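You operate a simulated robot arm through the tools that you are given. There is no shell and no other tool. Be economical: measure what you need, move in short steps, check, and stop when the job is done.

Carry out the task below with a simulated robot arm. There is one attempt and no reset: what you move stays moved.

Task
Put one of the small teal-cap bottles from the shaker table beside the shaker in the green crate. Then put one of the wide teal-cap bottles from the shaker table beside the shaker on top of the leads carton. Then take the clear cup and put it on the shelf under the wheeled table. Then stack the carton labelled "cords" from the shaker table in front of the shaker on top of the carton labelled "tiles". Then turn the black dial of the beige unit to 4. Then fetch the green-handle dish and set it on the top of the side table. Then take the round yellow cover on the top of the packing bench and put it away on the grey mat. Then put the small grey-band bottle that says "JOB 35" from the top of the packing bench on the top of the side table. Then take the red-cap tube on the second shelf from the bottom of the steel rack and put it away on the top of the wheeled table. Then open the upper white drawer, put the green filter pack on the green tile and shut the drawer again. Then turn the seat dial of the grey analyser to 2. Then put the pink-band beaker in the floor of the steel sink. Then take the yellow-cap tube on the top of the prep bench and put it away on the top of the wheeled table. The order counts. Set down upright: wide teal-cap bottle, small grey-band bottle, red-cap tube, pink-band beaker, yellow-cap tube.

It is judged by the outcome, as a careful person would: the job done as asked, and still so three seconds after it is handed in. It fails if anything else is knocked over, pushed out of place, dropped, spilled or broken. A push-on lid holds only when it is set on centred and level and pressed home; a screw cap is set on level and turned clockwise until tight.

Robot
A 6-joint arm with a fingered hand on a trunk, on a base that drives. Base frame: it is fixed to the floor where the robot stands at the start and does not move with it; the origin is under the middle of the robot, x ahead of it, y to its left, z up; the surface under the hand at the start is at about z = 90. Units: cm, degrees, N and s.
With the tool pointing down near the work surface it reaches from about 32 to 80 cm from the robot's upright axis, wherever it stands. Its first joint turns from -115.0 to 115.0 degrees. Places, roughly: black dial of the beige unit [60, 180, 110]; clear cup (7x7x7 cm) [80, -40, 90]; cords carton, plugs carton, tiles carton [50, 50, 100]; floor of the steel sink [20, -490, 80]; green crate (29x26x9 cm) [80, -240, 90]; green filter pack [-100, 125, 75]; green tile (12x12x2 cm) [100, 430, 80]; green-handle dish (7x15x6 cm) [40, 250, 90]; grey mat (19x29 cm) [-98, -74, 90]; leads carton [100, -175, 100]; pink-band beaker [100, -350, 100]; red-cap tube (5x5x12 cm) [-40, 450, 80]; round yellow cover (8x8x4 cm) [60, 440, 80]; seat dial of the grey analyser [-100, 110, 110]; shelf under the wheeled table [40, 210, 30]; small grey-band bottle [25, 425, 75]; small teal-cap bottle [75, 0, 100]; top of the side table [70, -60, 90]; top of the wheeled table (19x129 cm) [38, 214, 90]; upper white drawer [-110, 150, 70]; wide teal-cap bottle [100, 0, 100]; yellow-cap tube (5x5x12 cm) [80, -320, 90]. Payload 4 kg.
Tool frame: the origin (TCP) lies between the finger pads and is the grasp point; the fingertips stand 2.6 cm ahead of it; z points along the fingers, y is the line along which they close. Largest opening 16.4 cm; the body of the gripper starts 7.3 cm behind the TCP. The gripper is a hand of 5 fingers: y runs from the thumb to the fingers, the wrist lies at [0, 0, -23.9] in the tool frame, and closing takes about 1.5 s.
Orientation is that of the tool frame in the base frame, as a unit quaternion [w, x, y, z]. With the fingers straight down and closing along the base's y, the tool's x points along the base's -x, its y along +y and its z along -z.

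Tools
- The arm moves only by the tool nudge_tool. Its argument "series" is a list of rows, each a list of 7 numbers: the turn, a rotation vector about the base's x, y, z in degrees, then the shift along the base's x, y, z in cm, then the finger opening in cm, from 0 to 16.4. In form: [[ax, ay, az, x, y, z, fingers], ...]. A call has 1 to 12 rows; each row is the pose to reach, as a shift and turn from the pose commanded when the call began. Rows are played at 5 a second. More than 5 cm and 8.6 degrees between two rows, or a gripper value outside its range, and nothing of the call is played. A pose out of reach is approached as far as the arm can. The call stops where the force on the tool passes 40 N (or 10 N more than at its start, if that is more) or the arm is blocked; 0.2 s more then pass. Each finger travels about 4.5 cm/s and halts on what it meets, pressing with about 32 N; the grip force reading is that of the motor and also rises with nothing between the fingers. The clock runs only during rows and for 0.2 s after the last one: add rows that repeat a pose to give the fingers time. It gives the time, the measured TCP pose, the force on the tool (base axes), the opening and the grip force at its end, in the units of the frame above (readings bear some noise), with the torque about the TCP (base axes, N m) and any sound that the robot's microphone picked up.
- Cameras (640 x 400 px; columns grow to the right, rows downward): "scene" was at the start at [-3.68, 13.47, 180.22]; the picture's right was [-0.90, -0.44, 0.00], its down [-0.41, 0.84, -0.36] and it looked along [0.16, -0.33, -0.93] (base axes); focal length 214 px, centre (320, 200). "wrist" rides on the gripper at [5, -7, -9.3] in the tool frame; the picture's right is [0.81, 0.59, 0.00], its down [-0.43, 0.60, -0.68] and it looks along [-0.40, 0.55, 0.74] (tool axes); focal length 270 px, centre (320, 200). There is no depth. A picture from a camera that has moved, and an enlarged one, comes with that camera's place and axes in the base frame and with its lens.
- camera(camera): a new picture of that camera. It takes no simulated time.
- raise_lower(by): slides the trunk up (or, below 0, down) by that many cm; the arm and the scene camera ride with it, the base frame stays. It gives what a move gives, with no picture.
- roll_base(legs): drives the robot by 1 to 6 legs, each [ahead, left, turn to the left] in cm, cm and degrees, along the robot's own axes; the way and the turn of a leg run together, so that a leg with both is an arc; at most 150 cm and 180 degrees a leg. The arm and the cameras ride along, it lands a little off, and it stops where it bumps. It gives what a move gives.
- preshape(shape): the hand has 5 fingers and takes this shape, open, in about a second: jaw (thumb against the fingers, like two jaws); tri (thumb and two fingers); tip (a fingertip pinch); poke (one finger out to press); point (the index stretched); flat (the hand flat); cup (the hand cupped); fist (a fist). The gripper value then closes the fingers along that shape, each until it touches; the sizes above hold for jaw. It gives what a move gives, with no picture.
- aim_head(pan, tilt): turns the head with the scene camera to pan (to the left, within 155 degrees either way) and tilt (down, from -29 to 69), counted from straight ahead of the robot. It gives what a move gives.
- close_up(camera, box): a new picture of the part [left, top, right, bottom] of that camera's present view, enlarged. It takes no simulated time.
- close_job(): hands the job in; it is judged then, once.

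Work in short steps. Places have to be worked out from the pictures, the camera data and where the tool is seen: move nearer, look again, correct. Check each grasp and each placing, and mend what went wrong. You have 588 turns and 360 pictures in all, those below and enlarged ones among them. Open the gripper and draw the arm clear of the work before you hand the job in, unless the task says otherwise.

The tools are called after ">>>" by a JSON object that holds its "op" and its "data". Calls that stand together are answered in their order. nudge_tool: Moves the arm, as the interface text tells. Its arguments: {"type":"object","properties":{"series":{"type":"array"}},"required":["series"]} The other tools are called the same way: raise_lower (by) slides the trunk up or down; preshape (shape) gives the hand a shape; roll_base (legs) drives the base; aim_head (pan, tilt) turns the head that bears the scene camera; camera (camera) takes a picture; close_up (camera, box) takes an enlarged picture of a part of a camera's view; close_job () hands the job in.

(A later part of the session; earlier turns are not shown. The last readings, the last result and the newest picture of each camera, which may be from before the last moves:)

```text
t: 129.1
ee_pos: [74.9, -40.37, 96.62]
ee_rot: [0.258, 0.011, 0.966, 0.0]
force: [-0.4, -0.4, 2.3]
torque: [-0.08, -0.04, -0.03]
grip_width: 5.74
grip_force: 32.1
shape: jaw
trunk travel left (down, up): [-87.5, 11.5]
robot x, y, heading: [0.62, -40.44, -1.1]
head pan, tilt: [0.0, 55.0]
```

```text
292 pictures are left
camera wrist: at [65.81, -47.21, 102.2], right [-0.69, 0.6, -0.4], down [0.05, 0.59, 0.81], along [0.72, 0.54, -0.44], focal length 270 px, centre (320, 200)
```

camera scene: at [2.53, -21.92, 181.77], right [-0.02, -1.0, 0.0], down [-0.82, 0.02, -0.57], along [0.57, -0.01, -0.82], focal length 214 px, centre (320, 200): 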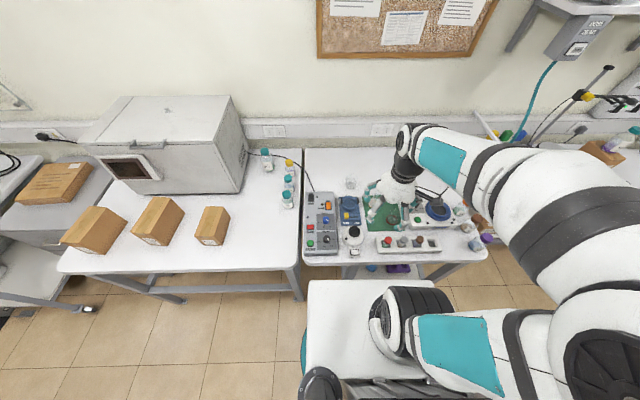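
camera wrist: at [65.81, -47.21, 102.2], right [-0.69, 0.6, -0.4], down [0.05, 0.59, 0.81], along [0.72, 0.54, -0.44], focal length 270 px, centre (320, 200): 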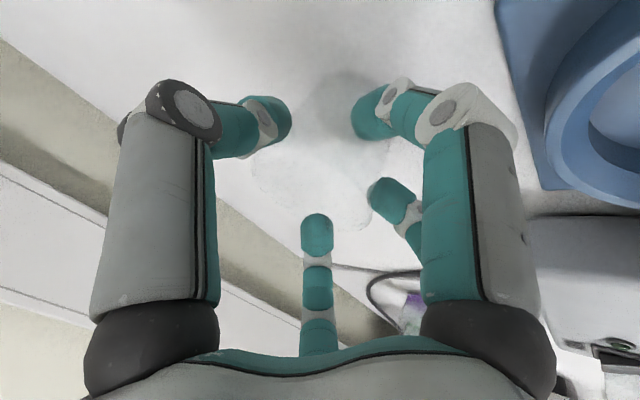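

Gripped. Lift and check.

>>> {"op": "nudge_tool", "data": {"series": [[0, 0, 0, 0, 0, 2, 4], [0, 0, 0, 0, 0, 5, 4], [0, 0, 0, 0, 0, 9, 4], [0, 0, 0, 0, 0, 13, 4], [0, 0, 0, -2, 0, 17, 4], [0, 0, 0, -5, 0, 21, 4], [0, 0, 0, -8, 0, 25, 4], [0, 0, 0, -12, 0, 28, 4], [0, 0, 0, -16, 0, 30, 4], [0, 0, 0, -20, 0, 32, 4]]}}

>>> {"op": "camera", "data": {"camera": "wrist"}}

>>> {"op": "camera", "data": {"camera": "scene"}}

```text
t: 131.3
ee_pos: [54.64, -40.63, 128.98]
ee_rot: [0.258, 0.011, 0.966, 0.001]
force: [-0.3, -0.1, -0.6]
torque: [0.0, -0.03, 0.0]
grip_width: 5.73
grip_force: 31.6
shape: jaw
trunk travel left (down, up): [-87.5, 11.5]
robot x, y, heading: [1.21, -40.64, -1.1]
head pan, tilt: [0.0, 55.0]
```

```text
291 pictures are left
camera wrist: at [45.46, -47.3, 134.53], right [-0.69, 0.61, -0.4], down [0.05, 0.59, 0.81], along [0.72, 0.54, -0.43], focal length 270 px, centre (320, 200)
```

wrist: 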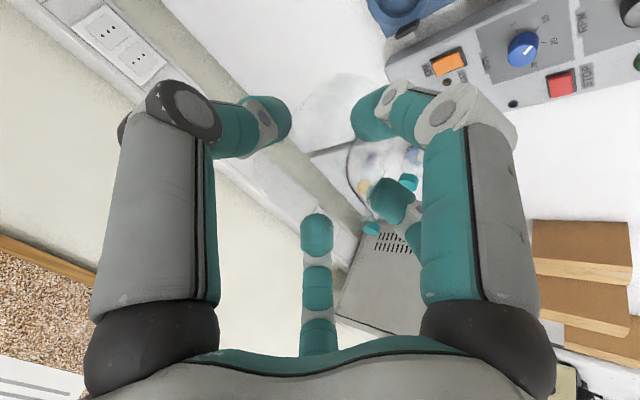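

```text
290 pictures are left
camera scene: at [2.2, -21.91, 181.77], right [-0.02, -1.0, 0.0], down [-0.82, 0.02, -0.57], along [0.57, -0.01, -0.82], focal length 214 px, centre (320, 200)
```

scene: 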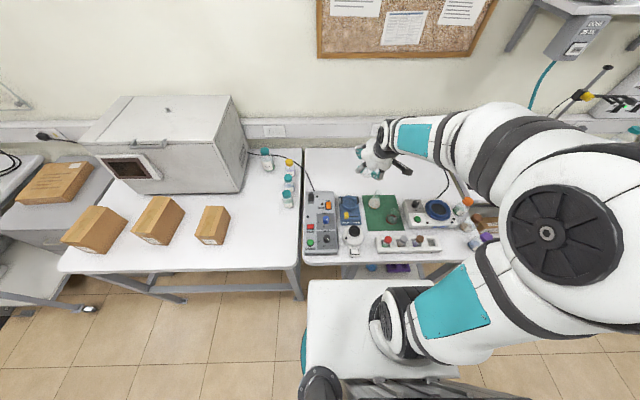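

The cup is secure. I drive toward the wheeled table: back off, then strafe left.

>>> {"op": "roll_base", "data": {"legs": [[-30, 0, 1.1], [0, 120, 0], [0, 110, 0]]}}

>>> {"op": "aim_head", "data": {"pan": 0, "tilt": 50}}

>>> {"op": "camera", "data": {"camera": "scene"}}

```text
t: 144.3
ee_pos: [25.78, 194.27, 128.92]
ee_rot: [0.257, -0.009, 0.966, 0.005]
force: [-0.4, 0.8, -0.4]
torque: [-0.01, 0.03, 0.03]
grip_width: 5.72
grip_force: 32.0
shape: jaw
trunk travel left (down, up): [-87.5, 11.5]
robot x, y, heading: [-28.26, 192.07, 1.0]
head pan, tilt: [0.0, 55.0]
```

```text
t: 145.0
ee_pos: [25.72, 194.37, 128.96]
ee_rot: [0.256, -0.008, 0.967, 0.006]
force: [-0.4, 0.7, -0.4]
torque: [0.01, 0.02, 0.01]
grip_width: 5.72
grip_force: 32.1
shape: jaw
trunk travel left (down, up): [-87.5, 11.5]
robot x, y, heading: [-28.01, 192.37, 0.9]
head pan, tilt: [0.0, 50.0]
```

```text
289 pictures are left
camera scene: at [-26.88, 210.75, 182.42], right [0.02, -1.0, 0.0], down [-0.77, -0.01, -0.64], along [0.64, 0.01, -0.77], focal length 214 px, centre (320, 200)
```

scene: 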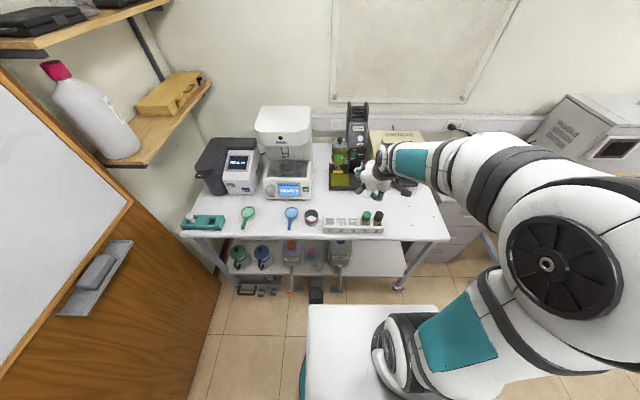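

>>> {"op": "close_up", "data": {"camera": "scene", "box": [170, 200, 450, 310]}}

>>> {"op": "close_up", "data": {"camera": "scene", "box": [180, 90, 460, 240]}}

```text
2.29 times, centred on (310, 255) of scene
camera zoom: at [-26.88, 210.75, 182.42], right [0.02, -1.0, 0.0], down [-0.77, -0.01, -0.64], along [0.64, 0.01, -0.77], focal length 490 px, centre (343, 74)
```

zoom: 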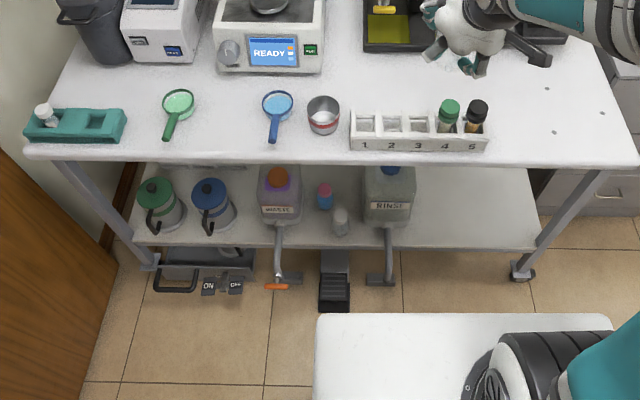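

```text
2.29 times, centred on (320, 165) of scene
camera zoom: at [-26.88, 210.75, 182.42], right [0.02, -1.0, 0.0], down [-0.77, -0.01, -0.64], along [0.64, 0.01, -0.77], focal length 490 px, centre (320, 280)
```

zoom: 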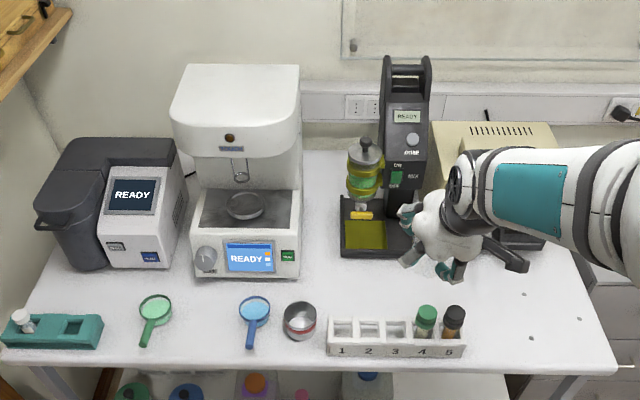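

The shelf (z≈30, front edge x≈30) is free at its right end, y≈165. I shift right and back a little before lowering the trunk.

>>> {"op": "roll_base", "data": {"legs": [[-10, 0, -0.9], [0, -26, 0]]}}

>>> {"op": "raise_lower", "data": {"by": -40}}

>>> {"op": "camera", "data": {"camera": "scene"}}

```text
t: 147.6
ee_pos: [16.13, 167.96, 128.97]
ee_rot: [0.257, -0.003, 0.966, 0.005]
force: [-0.1, 0.5, -0.3]
torque: [0.0, 0.04, 0.01]
grip_width: 5.71
grip_force: 31.9
shape: jaw
trunk travel left (down, up): [-87.5, 11.5]
robot x, y, heading: [-37.71, 166.62, 0.6]
head pan, tilt: [0.0, 50.0]
```

```text
t: 151.4
ee_pos: [16.06, 168.17, 88.79]
ee_rot: [0.256, -0.003, 0.967, 0.005]
force: [0.0, -0.3, -1.0]
torque: [0.02, 0.0, 0.03]
grip_width: 5.71
grip_force: 31.9
shape: jaw
trunk travel left (down, up): [-47.5, 51.5]
robot x, y, heading: [-38.19, 166.85, 0.5]
head pan, tilt: [0.0, 50.0]
```

```text
286 pictures are left
camera scene: at [-36.33, 185.19, 142.42], right [0.01, -1.0, 0.0], down [-0.77, -0.01, -0.64], along [0.64, 0.0, -0.77], focal length 214 px, centre (320, 200)
```

scene: 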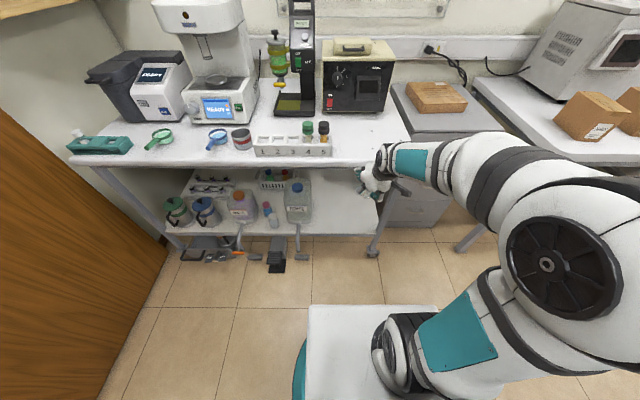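

>>> {"op": "raise_lower", "data": {"by": -38}}

>>> {"op": "aim_head", "data": {"pan": 0, "tilt": 35}}

>>> {"op": "camera", "data": {"camera": "scene"}}

>>> {"op": "camera", "data": {"camera": "wrist"}}

```text
t: 155.1
ee_pos: [16.1, 168.1, 50.84]
ee_rot: [0.257, -0.003, 0.966, 0.005]
force: [0.2, 0.4, -0.2]
torque: [-0.01, -0.01, -0.05]
grip_width: 5.73
grip_force: 31.6
shape: jaw
trunk travel left (down, up): [-9.5, 89.5]
robot x, y, heading: [-37.92, 166.48, 0.4]
head pan, tilt: [0.0, 50.0]
```

```text
t: 155.8
ee_pos: [16.04, 168.09, 50.86]
ee_rot: [0.257, -0.003, 0.966, 0.005]
force: [-0.2, -0.8, -1.5]
torque: [0.02, 0.03, 0.03]
grip_width: 5.74
grip_force: 32.4
shape: jaw
trunk travel left (down, up): [-9.5, 89.5]
robot x, y, heading: [-37.29, 166.71, 0.7]
head pan, tilt: [0.0, 35.0]
```

```text
285 pictures are left
camera scene: at [-35.22, 185.19, 106.58], right [0.01, -1.0, 0.0], down [-0.57, 0.0, -0.82], along [0.82, 0.01, -0.57], focal length 214 px, centre (320, 200)
```

scene: 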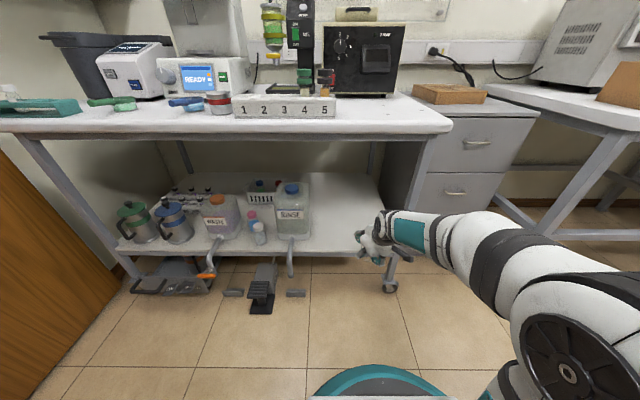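

```text
284 pictures are left
camera wrist: at [7.15, 161.06, 56.43], right [-0.71, 0.58, -0.4], down [0.03, 0.59, 0.81], along [0.71, 0.56, -0.44], focal length 270 px, centre (320, 200)
```

wrist: 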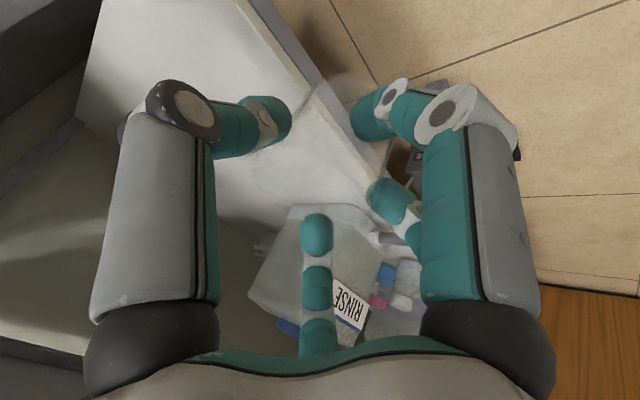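

The shelf area at y≈168 is free. I move the cup forward over the shelf at bottom height ≈44, then look.

>>> {"op": "nudge_tool", "data": {"series": [[0, 0, 0, 4.5, 0, 0, 4], [0, 0, 0, 9, 0, 0, 4], [0, 0, 0, 13.5, 0, 0, 4], [0, 0, 0, 18, 0, 0, 4], [0, 0, 0, 22, 0, 0, 4]]}}

>>> {"op": "camera", "data": {"camera": "wrist"}}

>>> {"op": "close_up", "data": {"camera": "scene", "box": [260, 120, 460, 300]}}

```text
t: 157.0
ee_pos: [38.07, 168.27, 50.89]
ee_rot: [0.259, -0.003, 0.966, 0.004]
force: [0.4, -0.2, 0.2]
torque: [0.0, 0.01, -0.01]
grip_width: 5.71
grip_force: 32.5
shape: jaw
trunk travel left (down, up): [-9.5, 89.5]
robot x, y, heading: [-37.68, 167.0, 0.2]
head pan, tilt: [0.0, 35.0]
```

```text
283 pictures are left
camera wrist: at [29.16, 161.17, 56.41], right [-0.71, 0.58, -0.4], down [0.03, 0.59, 0.81], along [0.71, 0.56, -0.44], focal length 270 px, centre (320, 200)
```

wrist: 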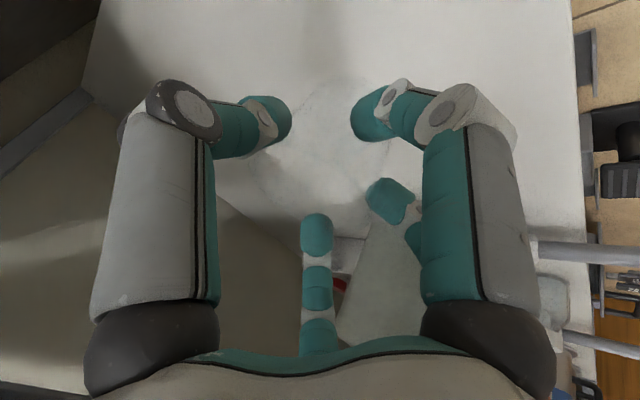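

```text
2.22 times, centred on (360, 210) of scene
camera zoom: at [-35.24, 185.19, 106.59], right [0.01, -1.0, 0.0], down [-0.57, 0.0, -0.82], along [0.82, 0.01, -0.57], focal length 477 px, centre (231, 178)
```

zoom: 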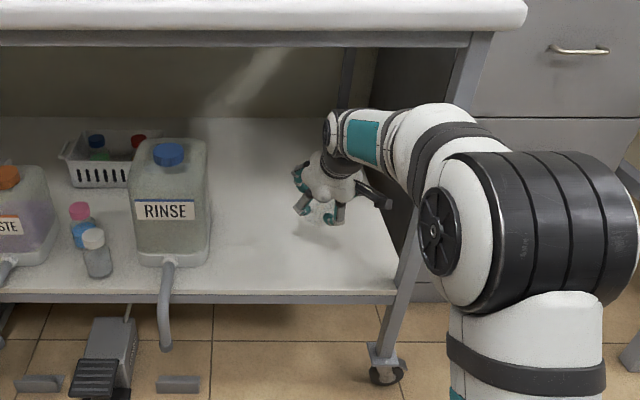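

Nicely under the table. I lower step by step until contact.

>>> {"op": "nudge_tool", "data": {"series": [[0, 0, 0, 0, 0, -2, 4], [0, 0, 0, 0, 0, -4, 4], [0, 0, 0, 0, 0, -5.5, 4], [0, 0, 0, 0, 0, -6.5, 4], [0, 0, 0, 0, 0, -7.5, 4], [0, 0, 0, 0, 0, -8.5, 4], [0, 0, 0, 0, 0, -9.5, 4]]}}

>>> {"op": "close_up", "data": {"camera": "scene", "box": [310, 180, 390, 260]}}

```text
t: 158.6
ee_pos: [38.14, 168.18, 41.39]
ee_rot: [0.257, -0.003, 0.966, 0.005]
force: [-0.3, 0.0, 0.9]
torque: [-0.01, 0.02, 0.03]
grip_width: 5.7
grip_force: 32.7
shape: jaw
trunk travel left (down, up): [-9.5, 89.5]
robot x, y, heading: [-37.72, 166.76, 0.5]
head pan, tilt: [0.0, 35.0]
```

```text
5.00 times, centred on (350, 220) of scene
camera zoom: at [-35.22, 185.19, 106.59], right [0.01, -1.0, 0.0], down [-0.57, 0.0, -0.82], along [0.82, 0.01, -0.57], focal length 1072 px, centre (170, 100)
```

zoom: 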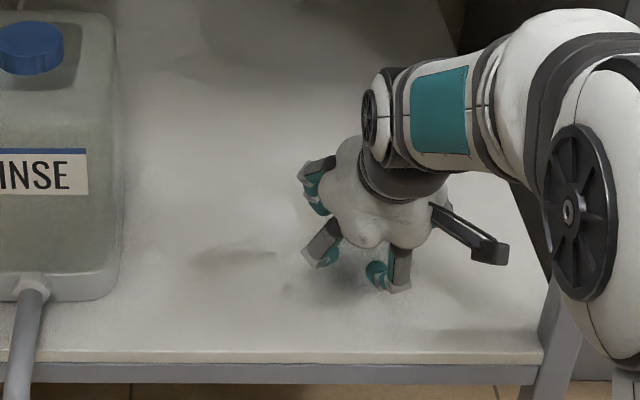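

>>> {"op": "nudge_tool", "data": {"series": [[0, 0, 0, 0, 0, -0.7, 4], [0, 0, 0, 0, 0, -1.4, 4], [0, 0, 0, 0, 0, -2.1, 4], [0, 0, 0, 0, 0, -2.8, 4], [0, 0, 0, 0, 0, -3.5, 4], [0, 0, 0, 0, 0, -4.2, 4], [0, 0, 0, 0, 0, -4.9, 4], [0, 0, 0, 0, 0, -5.6, 4]]}}

>>> {"op": "close_up", "data": {"camera": "scene", "box": [310, 180, 390, 260]}}

```text
t: 159.5
ee_pos: [38.71, 168.23, 40.57]
ee_rot: [0.269, -0.003, 0.963, 0.004]
force: [-2.5, -0.2, 17.0]
torque: [-0.42, 0.01, -0.06]
grip_width: 5.76
grip_force: 32.0
shape: jaw
trunk travel left (down, up): [-9.5, 89.5]
robot x, y, heading: [-37.78, 166.74, 0.5]
head pan, tilt: [0.0, 35.0]
stopped in row 4: the force on the tool passed its limit at 44 N (the readings are from after the stop); the commanded pose is now the measured one
```

```text
5.00 times, centred on (350, 220) of scene
camera zoom: at [-35.37, 185.19, 106.59], right [0.01, -1.0, 0.0], down [-0.57, 0.0, -0.82], along [0.82, 0.01, -0.57], focal length 1072 px, centre (170, 100)
```

zoom: 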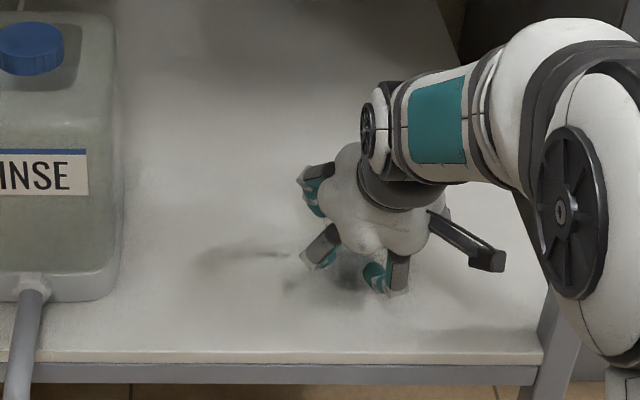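

Shelf contact (shelf z≈34). I level the hand, relax slightly upward, open, and withdraw along the hand axis.

>>> {"op": "nudge_tool", "data": {"series": [[0, 1.2, 0, -0.3, 0, 0.2, 4], [0, 1.2, 0, -0.3, 0, 0.2, 6.5], [0, 1.2, 0, -0.3, 0, 0.2, 8], [0, 1.2, 0, -0.3, 0, 0.2, 9.5], [0, 1.2, 0, -0.3, 0, 0.2, 11], [0, 1.2, 0, -0.3, 0, 0.2, 12.5], [0, 1.2, 0, -0.3, 0, 0.2, 13], [0, 1.2, 0, -0.3, 0, 0.2, 13]]}}

>>> {"op": "camera", "data": {"camera": "wrist"}}

```text
t: 161.3
ee_pos: [38.07, 168.12, 40.26]
ee_rot: [0.255, -0.003, 0.967, 0.004]
force: [-0.3, 0.5, -0.2]
torque: [-0.06, 0.02, 0.01]
grip_width: 13.0
grip_force: 0.0
shape: jaw
trunk travel left (down, up): [-9.5, 89.5]
robot x, y, heading: [-37.8, 166.61, 0.5]
head pan, tilt: [0.0, 35.0]
```

```text
279 pictures are left
camera wrist: at [29.27, 161.1, 45.77], right [-0.71, 0.58, -0.39], down [0.04, 0.59, 0.81], along [0.7, 0.56, -0.44], focal length 270 px, centre (320, 200)
```

wrist: 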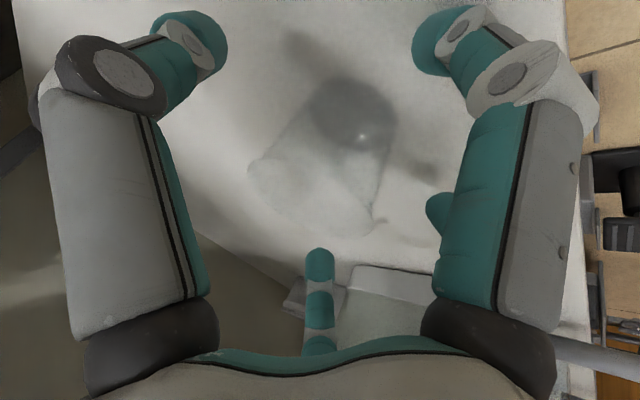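

Cup stands free and upright. I withdraw up-and-back along the hand axis.

>>> {"op": "nudge_tool", "data": {"series": [[0, 0, 0, -1, 0, 2, 13], [0, 0, 0, -2.2, 0, 4, 13], [0, 0, 0, -4, 0, 7, 13], [0, 0, 0, -6.5, 0, 10, 13], [0, 0, 0, -11, 0, 11, 13], [0, 0, 0, -15.5, 0, 11, 13], [0, 0, 0, -20, 0, 11, 13]]}}

>>> {"op": "close_up", "data": {"camera": "scene", "box": [270, 160, 430, 270]}}

```text
t: 162.9
ee_pos: [18.24, 168.08, 51.43]
ee_rot: [0.255, -0.002, 0.967, 0.005]
force: [0.2, -0.8, -0.6]
torque: [-0.04, 0.0, 0.01]
grip_width: 13.0
grip_force: 0.0
shape: jaw
trunk travel left (down, up): [-9.5, 89.5]
robot x, y, heading: [-37.76, 166.8, 0.5]
head pan, tilt: [0.0, 35.0]
```

```text
3.64 times, centred on (350, 215) of scene
camera zoom: at [-35.21, 185.2, 106.59], right [0.01, -1.0, 0.0], down [-0.57, 0.0, -0.82], along [0.82, 0.01, -0.57], focal length 780 px, centre (211, 146)
```

zoom: 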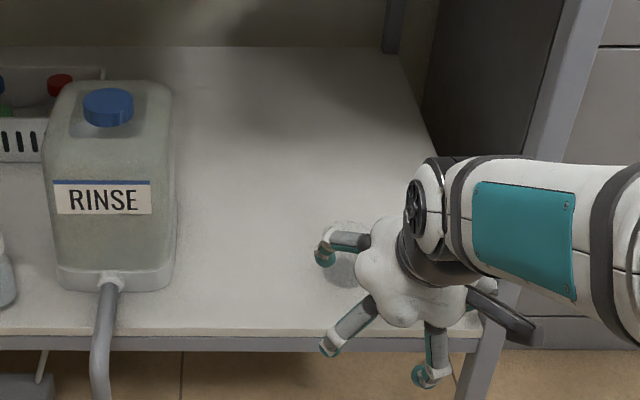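

Cup is on the shelf. I pull back a bit more and raise the trunk.

>>> {"op": "nudge_tool", "data": {"series": [[0, 0, 0, -4, 0, 0, 11], [0, 0, 0, -7, 0, 0, 10]]}}

>>> {"op": "raise_lower", "data": {"by": 78}}

>>> {"op": "nudge_tool", "data": {"series": [[0, 5, 0, 0, 0, 0, 10], [0, 10, 0, 0, 0, 0, 10], [0, 15, 0, 0, 0, 0, 10], [0, 20, 0, 0, 0, 0, 10], [0, 25, 0, 0, 0, 0, 10], [0, 29.5, 0, 0, 0, 0, 10]]}}

>>> {"op": "close_up", "data": {"camera": "scene", "box": [180, 100, 460, 300]}}

```text
t: 163.5
ee_pos: [11.36, 167.82, 51.32]
ee_rot: [0.255, -0.003, 0.967, 0.004]
force: [-0.1, 0.9, 0.9]
torque: [0.03, 0.05, -0.01]
grip_width: 10.05
grip_force: 0.1
shape: jaw
trunk travel left (down, up): [-9.5, 89.5]
robot x, y, heading: [-37.66, 166.78, 0.7]
head pan, tilt: [0.0, 35.0]
```

```text
refused: 78 is not a number from -40 to 40
```

```text
t: 164.9
ee_pos: [11.16, 168.09, 51.34]
ee_rot: [0.0, -0.003, 1.0, 0.005]
force: [0.1, -0.3, -0.5]
torque: [-0.03, 0.01, -0.02]
grip_width: 10.04
grip_force: 0.1
shape: jaw
trunk travel left (down, up): [-9.5, 89.5]
robot x, y, heading: [-37.75, 166.86, 0.3]
head pan, tilt: [0.0, 35.0]
```

```text
2.00 times, centred on (320, 200) of scene
camera zoom: at [-35.25, 185.19, 106.59], right [0.01, -1.0, 0.0], down [-0.57, 0.0, -0.82], along [0.82, 0.01, -0.57], focal length 429 px, centre (320, 200)
```

zoom: 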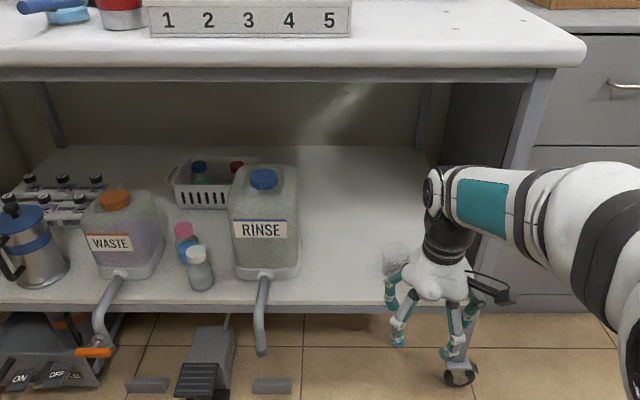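

>>> {"op": "raise_lower", "data": {"by": 40}}

>>> {"op": "raise_lower", "data": {"by": 38}}

>>> {"op": "aim_head", "data": {"pan": 0, "tilt": 35}}

>>> {"op": "close_up", "data": {"camera": "scene", "box": [280, 120, 420, 230]}}

```text
t: 168.7
ee_pos: [11.22, 168.08, 91.36]
ee_rot: [0.001, -0.003, 1.0, 0.006]
force: [0.4, -0.6, 0.7]
torque: [0.02, 0.04, 0.0]
grip_width: 10.06
grip_force: 0.0
shape: jaw
trunk travel left (down, up): [-49.5, 49.5]
robot x, y, heading: [-37.76, 166.88, 0.5]
head pan, tilt: [0.0, 35.0]
```

```text
t: 172.4
ee_pos: [11.21, 168.05, 129.22]
ee_rot: [0.001, -0.003, 1.0, 0.006]
force: [-0.3, -0.4, -0.2]
torque: [-0.01, -0.01, 0.02]
grip_width: 10.05
grip_force: 0.1
shape: jaw
trunk travel left (down, up): [-87.5, 11.5]
robot x, y, heading: [-38.16, 166.93, 0.5]
head pan, tilt: [0.0, 35.0]
```

```text
t: 173.0
ee_pos: [11.21, 168.11, 129.32]
ee_rot: [0.001, -0.002, 1.0, 0.007]
force: [0.2, 0.2, 0.1]
torque: [-0.02, 0.0, -0.01]
grip_width: 10.05
grip_force: 0.1
shape: jaw
trunk travel left (down, up): [-87.5, 11.5]
robot x, y, heading: [-37.55, 166.82, 0.3]
head pan, tilt: [0.0, 35.0]
```

```text
3.64 times, centred on (350, 175) of scene
camera zoom: at [-35.23, 185.2, 184.59], right [0.01, -1.0, 0.0], down [-0.57, 0.0, -0.82], along [0.82, 0.01, -0.57], focal length 780 px, centre (211, 291)
```

zoom: 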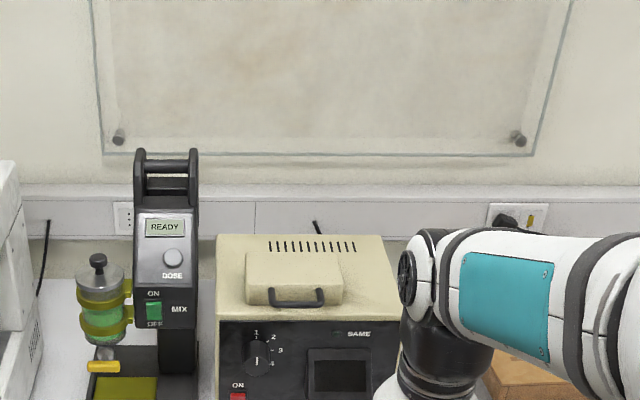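

The cup is done. Before the cartons I test the "tri" shape (thumb + two fingers) since the fourth finger in "jaw" would land on a box top; I look at it.

>>> {"op": "preshape", "data": {"shape": "tri"}}

>>> {"op": "camera", "data": {"camera": "wrist"}}

>>> {"op": "aim_head", "data": {"pan": 0, "tilt": 45}}

>>> {"op": "close_up", "data": {"camera": "scene", "box": [310, 120, 430, 230]}}

```text
t: 173.9
ee_pos: [11.17, 168.11, 129.3]
ee_rot: [0.001, -0.003, 1.0, 0.006]
force: [-0.5, 0.6, 0.4]
torque: [-0.03, 0.01, 0.02]
grip_width: 16.37
grip_force: 0.1
shape: tri
trunk travel left (down, up): [-87.5, 11.5]
robot x, y, heading: [-37.84, 166.29, 0.3]
head pan, tilt: [0.0, 35.0]
```

```text
275 pictures are left
camera wrist: at [6.17, 161.1, 138.59], right [-0.81, 0.58, 0.01], down [0.43, 0.59, 0.68], along [0.4, 0.56, -0.73], focal length 270 px, centre (320, 200)
```

wrist: 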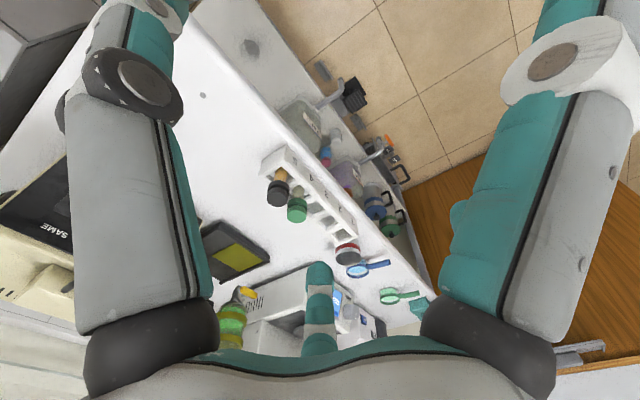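

```text
t: 174.6
ee_pos: [11.27, 168.11, 129.23]
ee_rot: [0.001, -0.003, 1.0, 0.006]
force: [0.2, 0.6, -0.5]
torque: [0.0, -0.01, 0.0]
grip_width: 16.37
grip_force: 0.1
shape: tri
trunk travel left (down, up): [-87.5, 11.5]
robot x, y, heading: [-37.99, 166.63, 0.7]
head pan, tilt: [0.0, 45.0]
```

```text
3.64 times, centred on (370, 175) of scene
camera zoom: at [-35.9, 185.19, 183.11], right [0.01, -1.0, 0.0], down [-0.71, -0.01, -0.71], along [0.71, 0.01, -0.71], focal length 780 px, centre (138, 291)
```

zoom: 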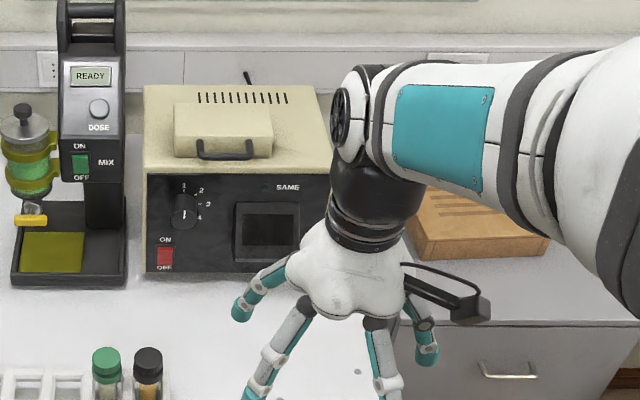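

I return to "jaw" and plan an off-centre grasp so the fourth finger stays beyond the box's near end. Drive to face the cartons.

>>> {"op": "preshape", "data": {"shape": "jaw"}}

>>> {"op": "roll_base", "data": {"legs": [[0, -105, -0.5], [36, 0, 0]]}}

>>> {"op": "aim_head", "data": {"pan": 0, "tilt": 62}}

>>> {"op": "camera", "data": {"camera": "scene"}}

```text
t: 175.5
ee_pos: [11.32, 168.12, 129.36]
ee_rot: [0.001, -0.003, 1.0, 0.006]
force: [0.2, 0.4, -0.5]
torque: [0.02, 0.01, 0.01]
grip_width: 16.4
grip_force: 0.1
shape: jaw
trunk travel left (down, up): [-87.5, 11.5]
robot x, y, heading: [-37.46, 166.46, 0.4]
head pan, tilt: [0.0, 45.0]
```

```text
t: 182.8
ee_pos: [44.63, 58.26, 129.21]
ee_rot: [0.001, 0.033, 0.999, 0.006]
force: [0.3, -0.1, -0.5]
torque: [0.02, 0.03, -0.02]
grip_width: 16.4
grip_force: 0.1
shape: jaw
trunk travel left (down, up): [-87.5, 11.5]
robot x, y, heading: [-4.33, 60.23, -3.5]
head pan, tilt: [0.0, 45.0]
```

```text
t: 183.6
ee_pos: [44.66, 58.27, 129.38]
ee_rot: [0.001, 0.032, 0.999, 0.006]
force: [0.3, -0.9, 0.4]
torque: [-0.02, -0.02, -0.02]
grip_width: 16.41
grip_force: 0.1
shape: jaw
trunk travel left (down, up): [-87.5, 11.5]
robot x, y, heading: [-4.06, 60.19, -3.6]
head pan, tilt: [0.0, 62.0]
```

```text
273 pictures are left
camera scene: at [-2.86, 78.63, 180.94], right [-0.06, -1.0, 0.0], down [-0.88, 0.05, -0.47], along [0.47, -0.03, -0.88], focal length 214 px, centre (320, 200)
```

scene: 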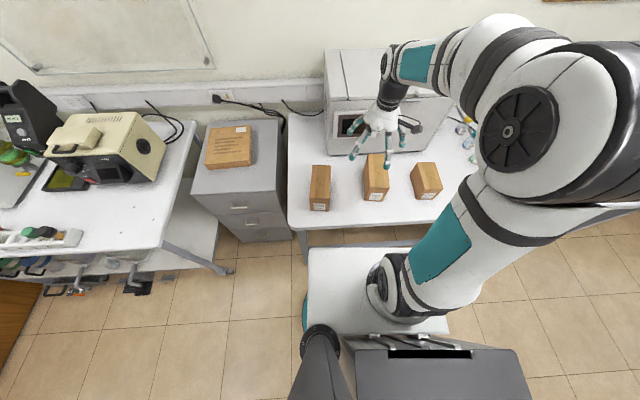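

>>> {"op": "close_up", "data": {"camera": "scene", "box": [290, 140, 450, 240]}}

>>> {"op": "camera", "data": {"camera": "wrist"}}

```text
4.00 times, centred on (370, 190) of scene
camera zoom: at [-2.86, 78.63, 180.94], right [-0.06, -1.0, 0.0], down [-0.88, 0.05, -0.47], along [0.47, -0.03, -0.88], focal length 858 px, centre (120, 240)
```

zoom: 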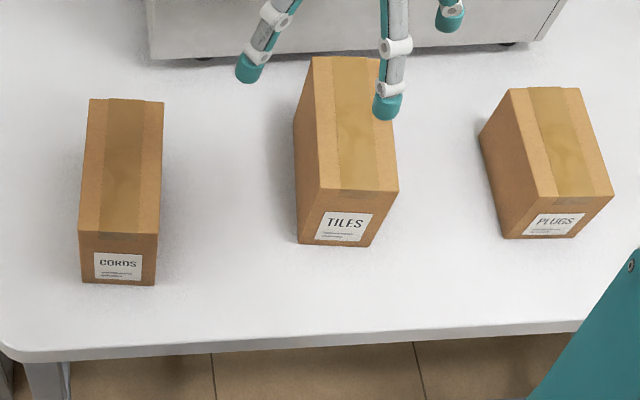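

```text
271 pictures are left
camera wrist: at [39.13, 51.6, 138.59], right [-0.77, 0.64, 0.01], down [0.47, 0.56, 0.68], along [0.43, 0.53, -0.73], focal length 270 px, centre (320, 200)
```

wrist: 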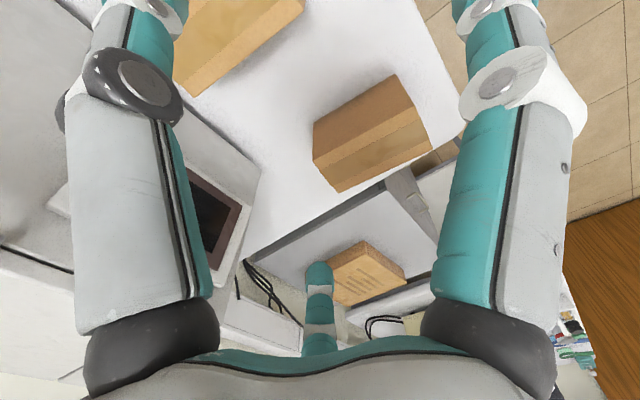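

CORDS centre ≈(48.7,75.2), TILES centre ≈(52.9,48.6), both yaw ≈-7°, tops z≈102. I move over CORDS' near half, aligned, and look.

>>> {"op": "nudge_tool", "data": {"series": [[0, 0, -1, 0.3, 4.5, 0, 16.4], [0, 0, -2, 0.6, 9, 0, 16.4], [0, 0, -3, 0.8, 13.5, -1, 16.4], [0, 0, -3.2, 1, 17.2, -3, 16.4], [0, 0, -3.2, 1, 17.2, -7.5, 16.4], [0, 0, -3.2, 1, 17.2, -12, 16.4], [0, 0, -3.2, 1, 17.2, -16, 16.4]]}}

>>> {"op": "camera", "data": {"camera": "wrist"}}

>>> {"op": "close_up", "data": {"camera": "scene", "box": [270, 140, 430, 240]}}

```text
t: 185.2
ee_pos: [45.45, 75.34, 113.17]
ee_rot: [0.002, 0.061, 0.998, 0.006]
force: [0.0, -0.3, 0.2]
torque: [0.01, 0.0, 0.01]
grip_width: 16.38
grip_force: 0.0
shape: jaw
trunk travel left (down, up): [-87.5, 11.5]
robot x, y, heading: [-4.29, 59.73, -3.6]
head pan, tilt: [0.0, 62.0]
```

```text
270 pictures are left
camera wrist: at [39.59, 68.95, 122.46], right [-0.73, 0.68, 0.01], down [0.5, 0.53, 0.68], along [0.46, 0.5, -0.73], focal length 270 px, centre (320, 200)
```

wrist: 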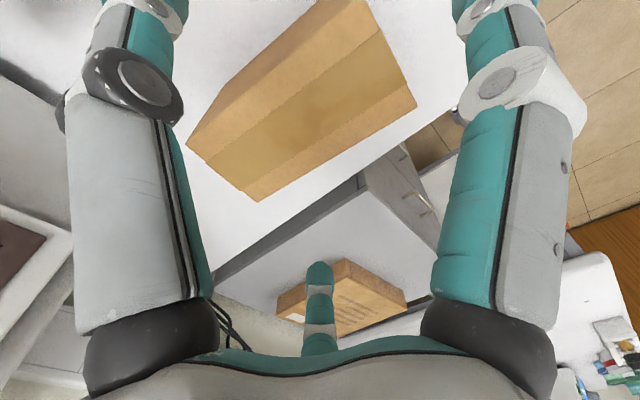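

```text
4.00 times, centred on (350, 190) of scene
camera zoom: at [-2.76, 78.64, 180.94], right [-0.06, -1.0, 0.0], down [-0.88, 0.05, -0.47], along [0.47, -0.03, -0.88], focal length 858 px, centre (200, 240)
```

zoom: 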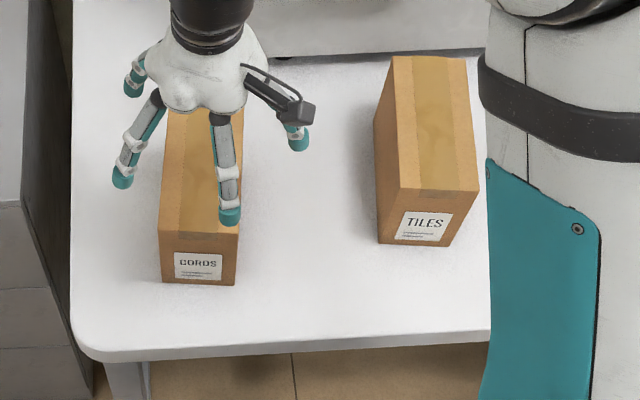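

Finger B is just in front of the box's near end, others straddle the sides. Lower to z≈98 and close.

>>> {"op": "nudge_tool", "data": {"series": [[0, 0, 0, 0, 0.1, -5, 16.4], [0, 0, 0, 0, 0.1, -10, 16.4], [0, 0, 0, 0, 0.1, -14.5, 16.4]]}}

>>> {"op": "nudge_tool", "data": {"series": [[0, 0, 0, 0, 0, 0, 14], [0, 0, 0, 0, 0, 0, 12], [0, 0, 0, 0, 0, 0, 10], [0, 0, 0, 0, 0, 0, 8.5], [0, 0, 0, 0, 0, 0, 7.5], [0, 0, 0, 0, 0, 0, 6.5], [0, 0, 0, 0, 0, 0, 6], [0, 0, 0, 0, 0, 0, 6], [0, 0, 0, 0, 0, 0, 6]]}}

>>> {"op": "camera", "data": {"camera": "wrist"}}

>>> {"op": "close_up", "data": {"camera": "scene", "box": [270, 140, 430, 240]}}

```text
t: 185.9
ee_pos: [46.58, 75.75, 102.35]
ee_rot: [0.02, 0.056, 0.998, 0.012]
force: [4.5, 1.5, 36.0]
torque: [-1.7, -4.02, 0.39]
grip_width: 16.39
grip_force: 0.1
shape: jaw
trunk travel left (down, up): [-87.5, 11.5]
robot x, y, heading: [-4.43, 59.81, -3.6]
head pan, tilt: [0.0, 62.0]
stopped in row 3: the force on the tool passed its limit at 53 N (the readings are from after the stop); the commanded pose is now the measured one
```

```text
t: 186.4
ee_pos: [47.22, 75.82, 102.86]
ee_rot: [0.029, 0.057, 0.998, 0.016]
force: [6.1, -2.5, 53.9]
torque: [-2.55, -5.78, -0.16]
grip_width: 13.06
grip_force: 0.0
shape: jaw
trunk travel left (down, up): [-87.5, 11.5]
robot x, y, heading: [-4.16, 60.25, -3.5]
head pan, tilt: [0.0, 62.0]
stopped in row 2: the force on the tool passed its limit at 50 N (the readings are from after the stop); the commanded pose is now the measured one
```

```text
268 pictures are left
camera wrist: at [40.89, 69.33, 111.68], right [-0.74, 0.68, -0.02], down [0.46, 0.52, 0.72], along [0.5, 0.52, -0.69], focal length 270 px, centre (320, 200)
```

wrist: 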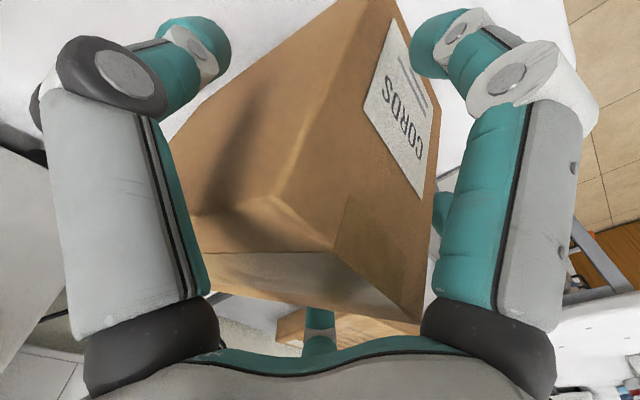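

```text
4.00 times, centred on (350, 190) of scene
camera zoom: at [-3.19, 78.46, 181.0], right [-0.06, -1.0, 0.0], down [-0.88, 0.06, -0.47], along [0.47, -0.03, -0.88], focal length 858 px, centre (200, 240)
```

zoom: 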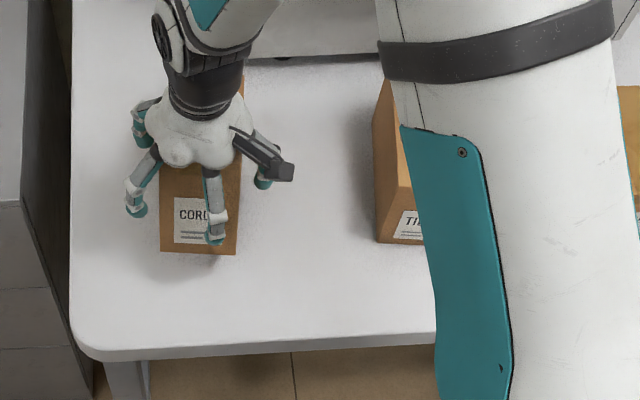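

Something pressed the box and tipped it: I open fully and rise to look.

>>> {"op": "nudge_tool", "data": {"series": [[0, 0, 0, 0, 0, 1, 14.5], [0, 0, 0, 0, 0, 2, 16], [0, 0, 0, 0, 0, 4, 16.4]]}}

>>> {"op": "camera", "data": {"camera": "wrist"}}

>>> {"op": "close_up", "data": {"camera": "scene", "box": [270, 140, 430, 240]}}

```text
t: 187.2
ee_pos: [46.31, 75.66, 105.93]
ee_rot: [0.013, 0.059, 0.998, 0.012]
force: [-0.4, -0.4, -1.1]
torque: [0.0, -0.01, 0.05]
grip_width: 16.4
grip_force: 0.1
shape: jaw
trunk travel left (down, up): [-87.5, 11.5]
robot x, y, heading: [-4.14, 60.21, -3.7]
head pan, tilt: [0.0, 62.0]
```

```text
266 pictures are left
camera wrist: at [40.26, 69.25, 115.03], right [-0.74, 0.68, -0.01], down [0.48, 0.53, 0.7], along [0.48, 0.51, -0.71], focal length 270 px, centre (320, 200)
```

wrist: 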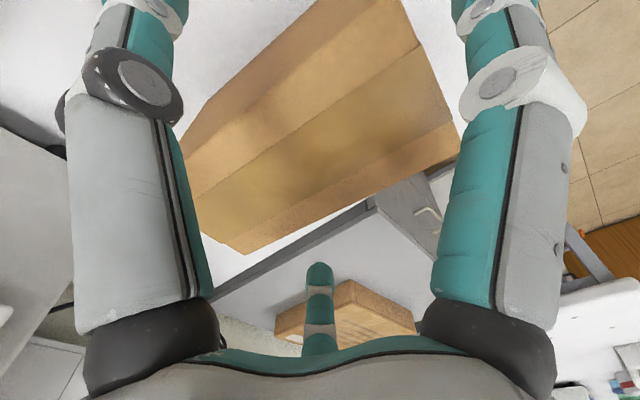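

```text
4.00 times, centred on (350, 190) of scene
camera zoom: at [-2.85, 78.65, 180.88], right [-0.06, -1.0, 0.0], down [-0.88, 0.05, -0.47], along [0.47, -0.03, -0.88], focal length 858 px, centre (200, 240)
```

zoom: 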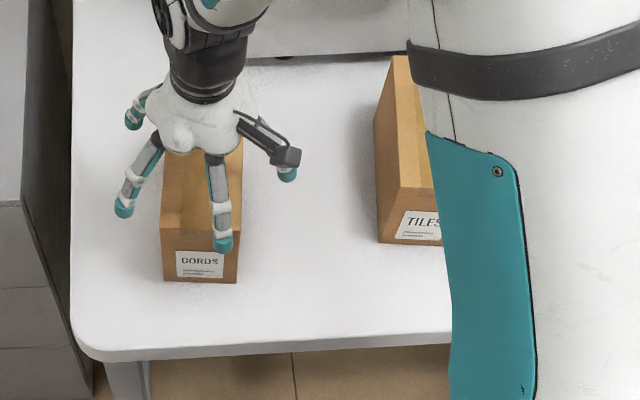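

The box settled back upright unharmed. The hand is actually a 5-finger star with a far finger pressing the top; rotating it by -17.5° about vertical puts one finger beyond the near end and the other four outside the sides. I rise, rotate, and check.

>>> {"op": "nudge_tool", "data": {"series": [[0, 0.7, 0, 0, 0, 3, 16.4], [0, 1.4, -5, 0, -0.1, 6, 16.4], [0, 1.4, -10, 0, -0.2, 6, 16.4], [0, 1.4, -14, 0, -0.2, 6, 16.4], [0, 1.4, -17.5, 0.2, -0.2, 6, 16.4]]}}

>>> {"op": "camera", "data": {"camera": "wrist"}}

>>> {"op": "close_up", "data": {"camera": "scene", "box": [270, 140, 430, 240]}}

```text
t: 188.4
ee_pos: [46.8, 75.72, 112.21]
ee_rot: [0.006, 0.21, 0.978, 0.007]
force: [0.3, -0.5, -1.0]
torque: [0.0, 0.02, 0.02]
grip_width: 16.4
grip_force: 0.1
shape: jaw
trunk travel left (down, up): [-87.5, 11.5]
robot x, y, heading: [-4.35, 60.09, -3.7]
head pan, tilt: [0.0, 62.0]
```

```text
264 pictures are left
camera wrist: at [39.21, 71.33, 121.31], right [-0.5, 0.87, 0.0], down [0.63, 0.36, 0.69], along [0.6, 0.35, -0.72], focal length 270 px, centre (320, 200)
```

wrist: 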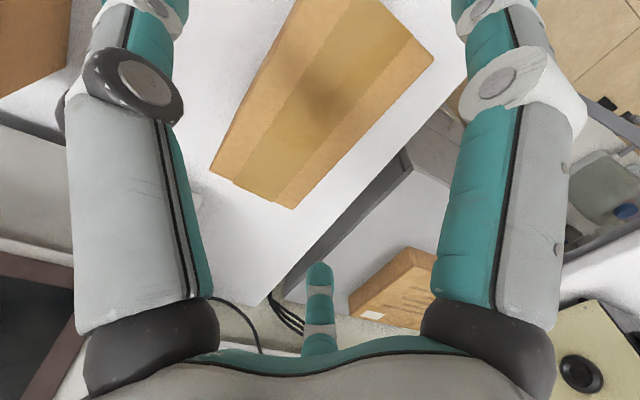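

```text
4.00 times, centred on (350, 190) of scene
camera zoom: at [-2.81, 78.65, 180.93], right [-0.06, -1.0, 0.0], down [-0.88, 0.05, -0.47], along [0.47, -0.03, -0.88], focal length 858 px, centre (200, 240)
```

zoom: 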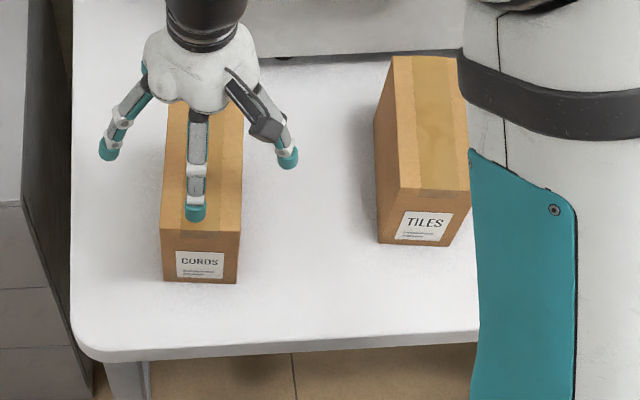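

Now symmetric over the box. I shift slightly and lower carefully.

>>> {"op": "nudge_tool", "data": {"series": [[0, 0, 0, -0.8, -0.3, -4, 16.4], [0, 0, 0, -0.8, -0.3, -7, 16.4], [0, 0, 0, -0.8, -0.3, -9, 16.4], [0, 0, 0, -0.8, -0.3, -11, 16.4], [0, 0, 0, -0.8, -0.3, -13, 16.4], [0, 0, 0, -0.8, -0.3, -14, 16.4]]}}

>>> {"op": "camera", "data": {"camera": "wrist"}}

>>> {"op": "close_up", "data": {"camera": "scene", "box": [270, 140, 430, 240]}}

```text
t: 189.7
ee_pos: [46.38, 75.27, 99.51]
ee_rot: [0.012, 0.209, 0.978, 0.012]
force: [-10.9, 0.0, 29.1]
torque: [-0.14, -1.84, -0.03]
grip_width: 16.36
grip_force: 0.1
shape: jaw
trunk travel left (down, up): [-87.5, 11.5]
robot x, y, heading: [-4.18, 60.05, -3.7]
head pan, tilt: [0.0, 62.0]
stopped in row 6: the force on the tool passed its limit at 46 N (the readings are from after the stop); the commanded pose is now the measured one
```

```text
262 pictures are left
camera wrist: at [38.66, 70.99, 108.58], right [-0.5, 0.87, 0.0], down [0.62, 0.36, 0.7], along [0.61, 0.35, -0.71], focal length 270 px, centre (320, 200)
```

wrist: 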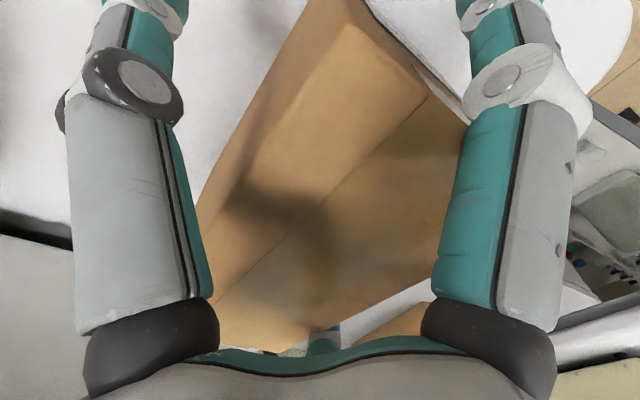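

```text
4.00 times, centred on (350, 190) of scene
camera zoom: at [-3.26, 78.57, 180.98], right [-0.06, -1.0, 0.0], down [-0.88, 0.05, -0.47], along [0.47, -0.03, -0.88], focal length 858 px, centre (200, 240)
```

zoom: 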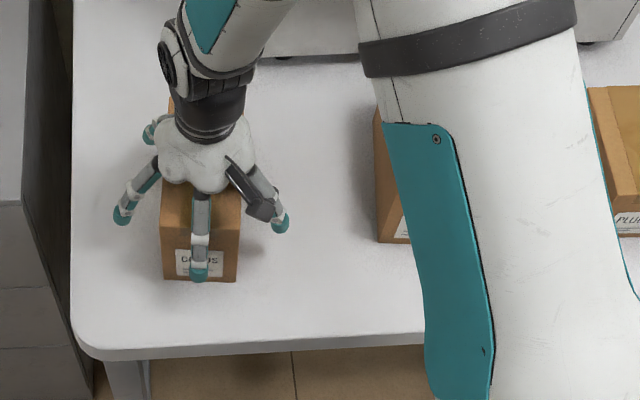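

Palm met the top; fingers straddle the box properly. I raise 0.8 and close.

>>> {"op": "nudge_tool", "data": {"series": [[0, 0.7, 0, -0.3, 0, 0.9, 16], [0, 0.7, 0, -0.3, 0, 0.9, 14], [0, 0.7, 0, -0.3, 0, 0.9, 12], [0, 0.7, 0, -0.3, 0, 0.9, 10.5], [0, 0.7, 0, -0.3, 0, 0.9, 9], [0, 0.7, 0, -0.3, 0, 0.9, 8], [0, 0.7, 0, -0.3, 0, 0.9, 7], [0, 0.7, 0, -0.3, 0, 0.9, 6], [0, 0.7, 0, -0.3, 0, 0.9, 6]]}}

>>> {"op": "camera", "data": {"camera": "wrist"}}

>>> {"op": "close_up", "data": {"camera": "scene", "box": [270, 140, 430, 240]}}

```text
t: 191.7
ee_pos: [46.03, 75.12, 100.03]
ee_rot: [0.004, 0.209, 0.978, 0.008]
force: [0.9, -0.4, 0.2]
torque: [-0.11, 0.17, 0.05]
grip_width: 9.36
grip_force: 31.5
shape: jaw
trunk travel left (down, up): [-87.5, 11.5]
robot x, y, heading: [-3.8, 60.12, -3.7]
head pan, tilt: [0.0, 62.0]
```

```text
260 pictures are left
camera wrist: at [38.57, 70.87, 109.3], right [-0.5, 0.87, 0.01], down [0.63, 0.36, 0.69], along [0.59, 0.35, -0.72], focal length 270 px, centre (320, 200)
```

wrist: 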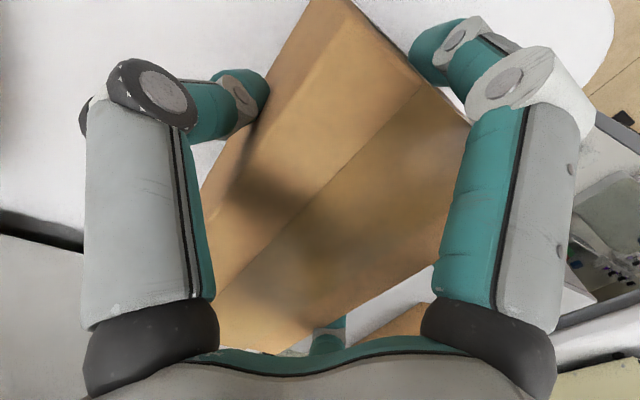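

```text
4.00 times, centred on (350, 190) of scene
camera zoom: at [-2.85, 78.65, 180.93], right [-0.06, -1.0, 0.0], down [-0.88, 0.05, -0.47], along [0.47, -0.03, -0.88], focal length 858 px, centre (200, 240)
```

zoom: 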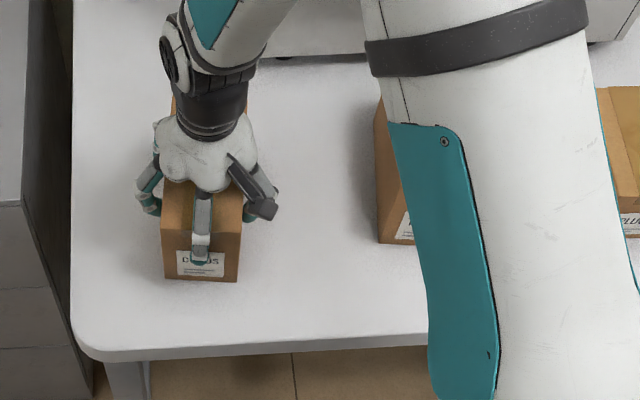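

Gripped at 9.4 cm with 31 N. I lift a few cm and check.

>>> {"op": "nudge_tool", "data": {"series": [[0, 0, 0, 0, 0, 1, 6], [0, 0, 0, 0, 0, 3, 6], [0, 0, 0, 0, 0, 6, 6]]}}

>>> {"op": "close_up", "data": {"camera": "scene", "box": [270, 140, 430, 240]}}

```text
t: 192.5
ee_pos: [45.97, 75.08, 106.34]
ee_rot: [0.003, 0.208, 0.978, 0.008]
force: [-0.2, -0.2, -3.0]
torque: [-0.02, 0.01, 0.0]
grip_width: 9.35
grip_force: 32.0
shape: jaw
trunk travel left (down, up): [-87.5, 11.5]
robot x, y, heading: [-4.13, 60.21, -3.6]
head pan, tilt: [0.0, 62.0]
```

```text
4.00 times, centred on (350, 190) of scene
camera zoom: at [-2.96, 78.61, 180.93], right [-0.06, -1.0, 0.0], down [-0.88, 0.05, -0.47], along [0.47, -0.03, -0.88], focal length 858 px, centre (200, 240)
```

zoom: 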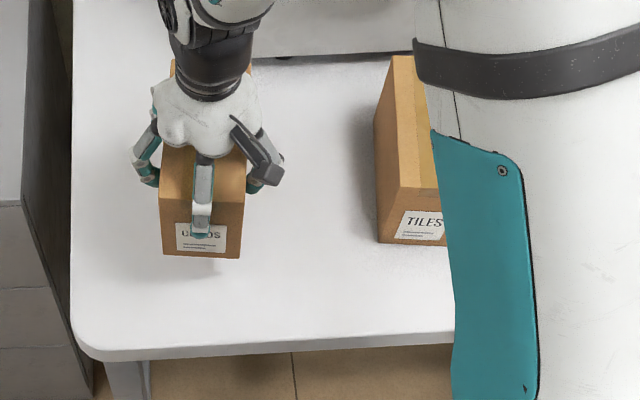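

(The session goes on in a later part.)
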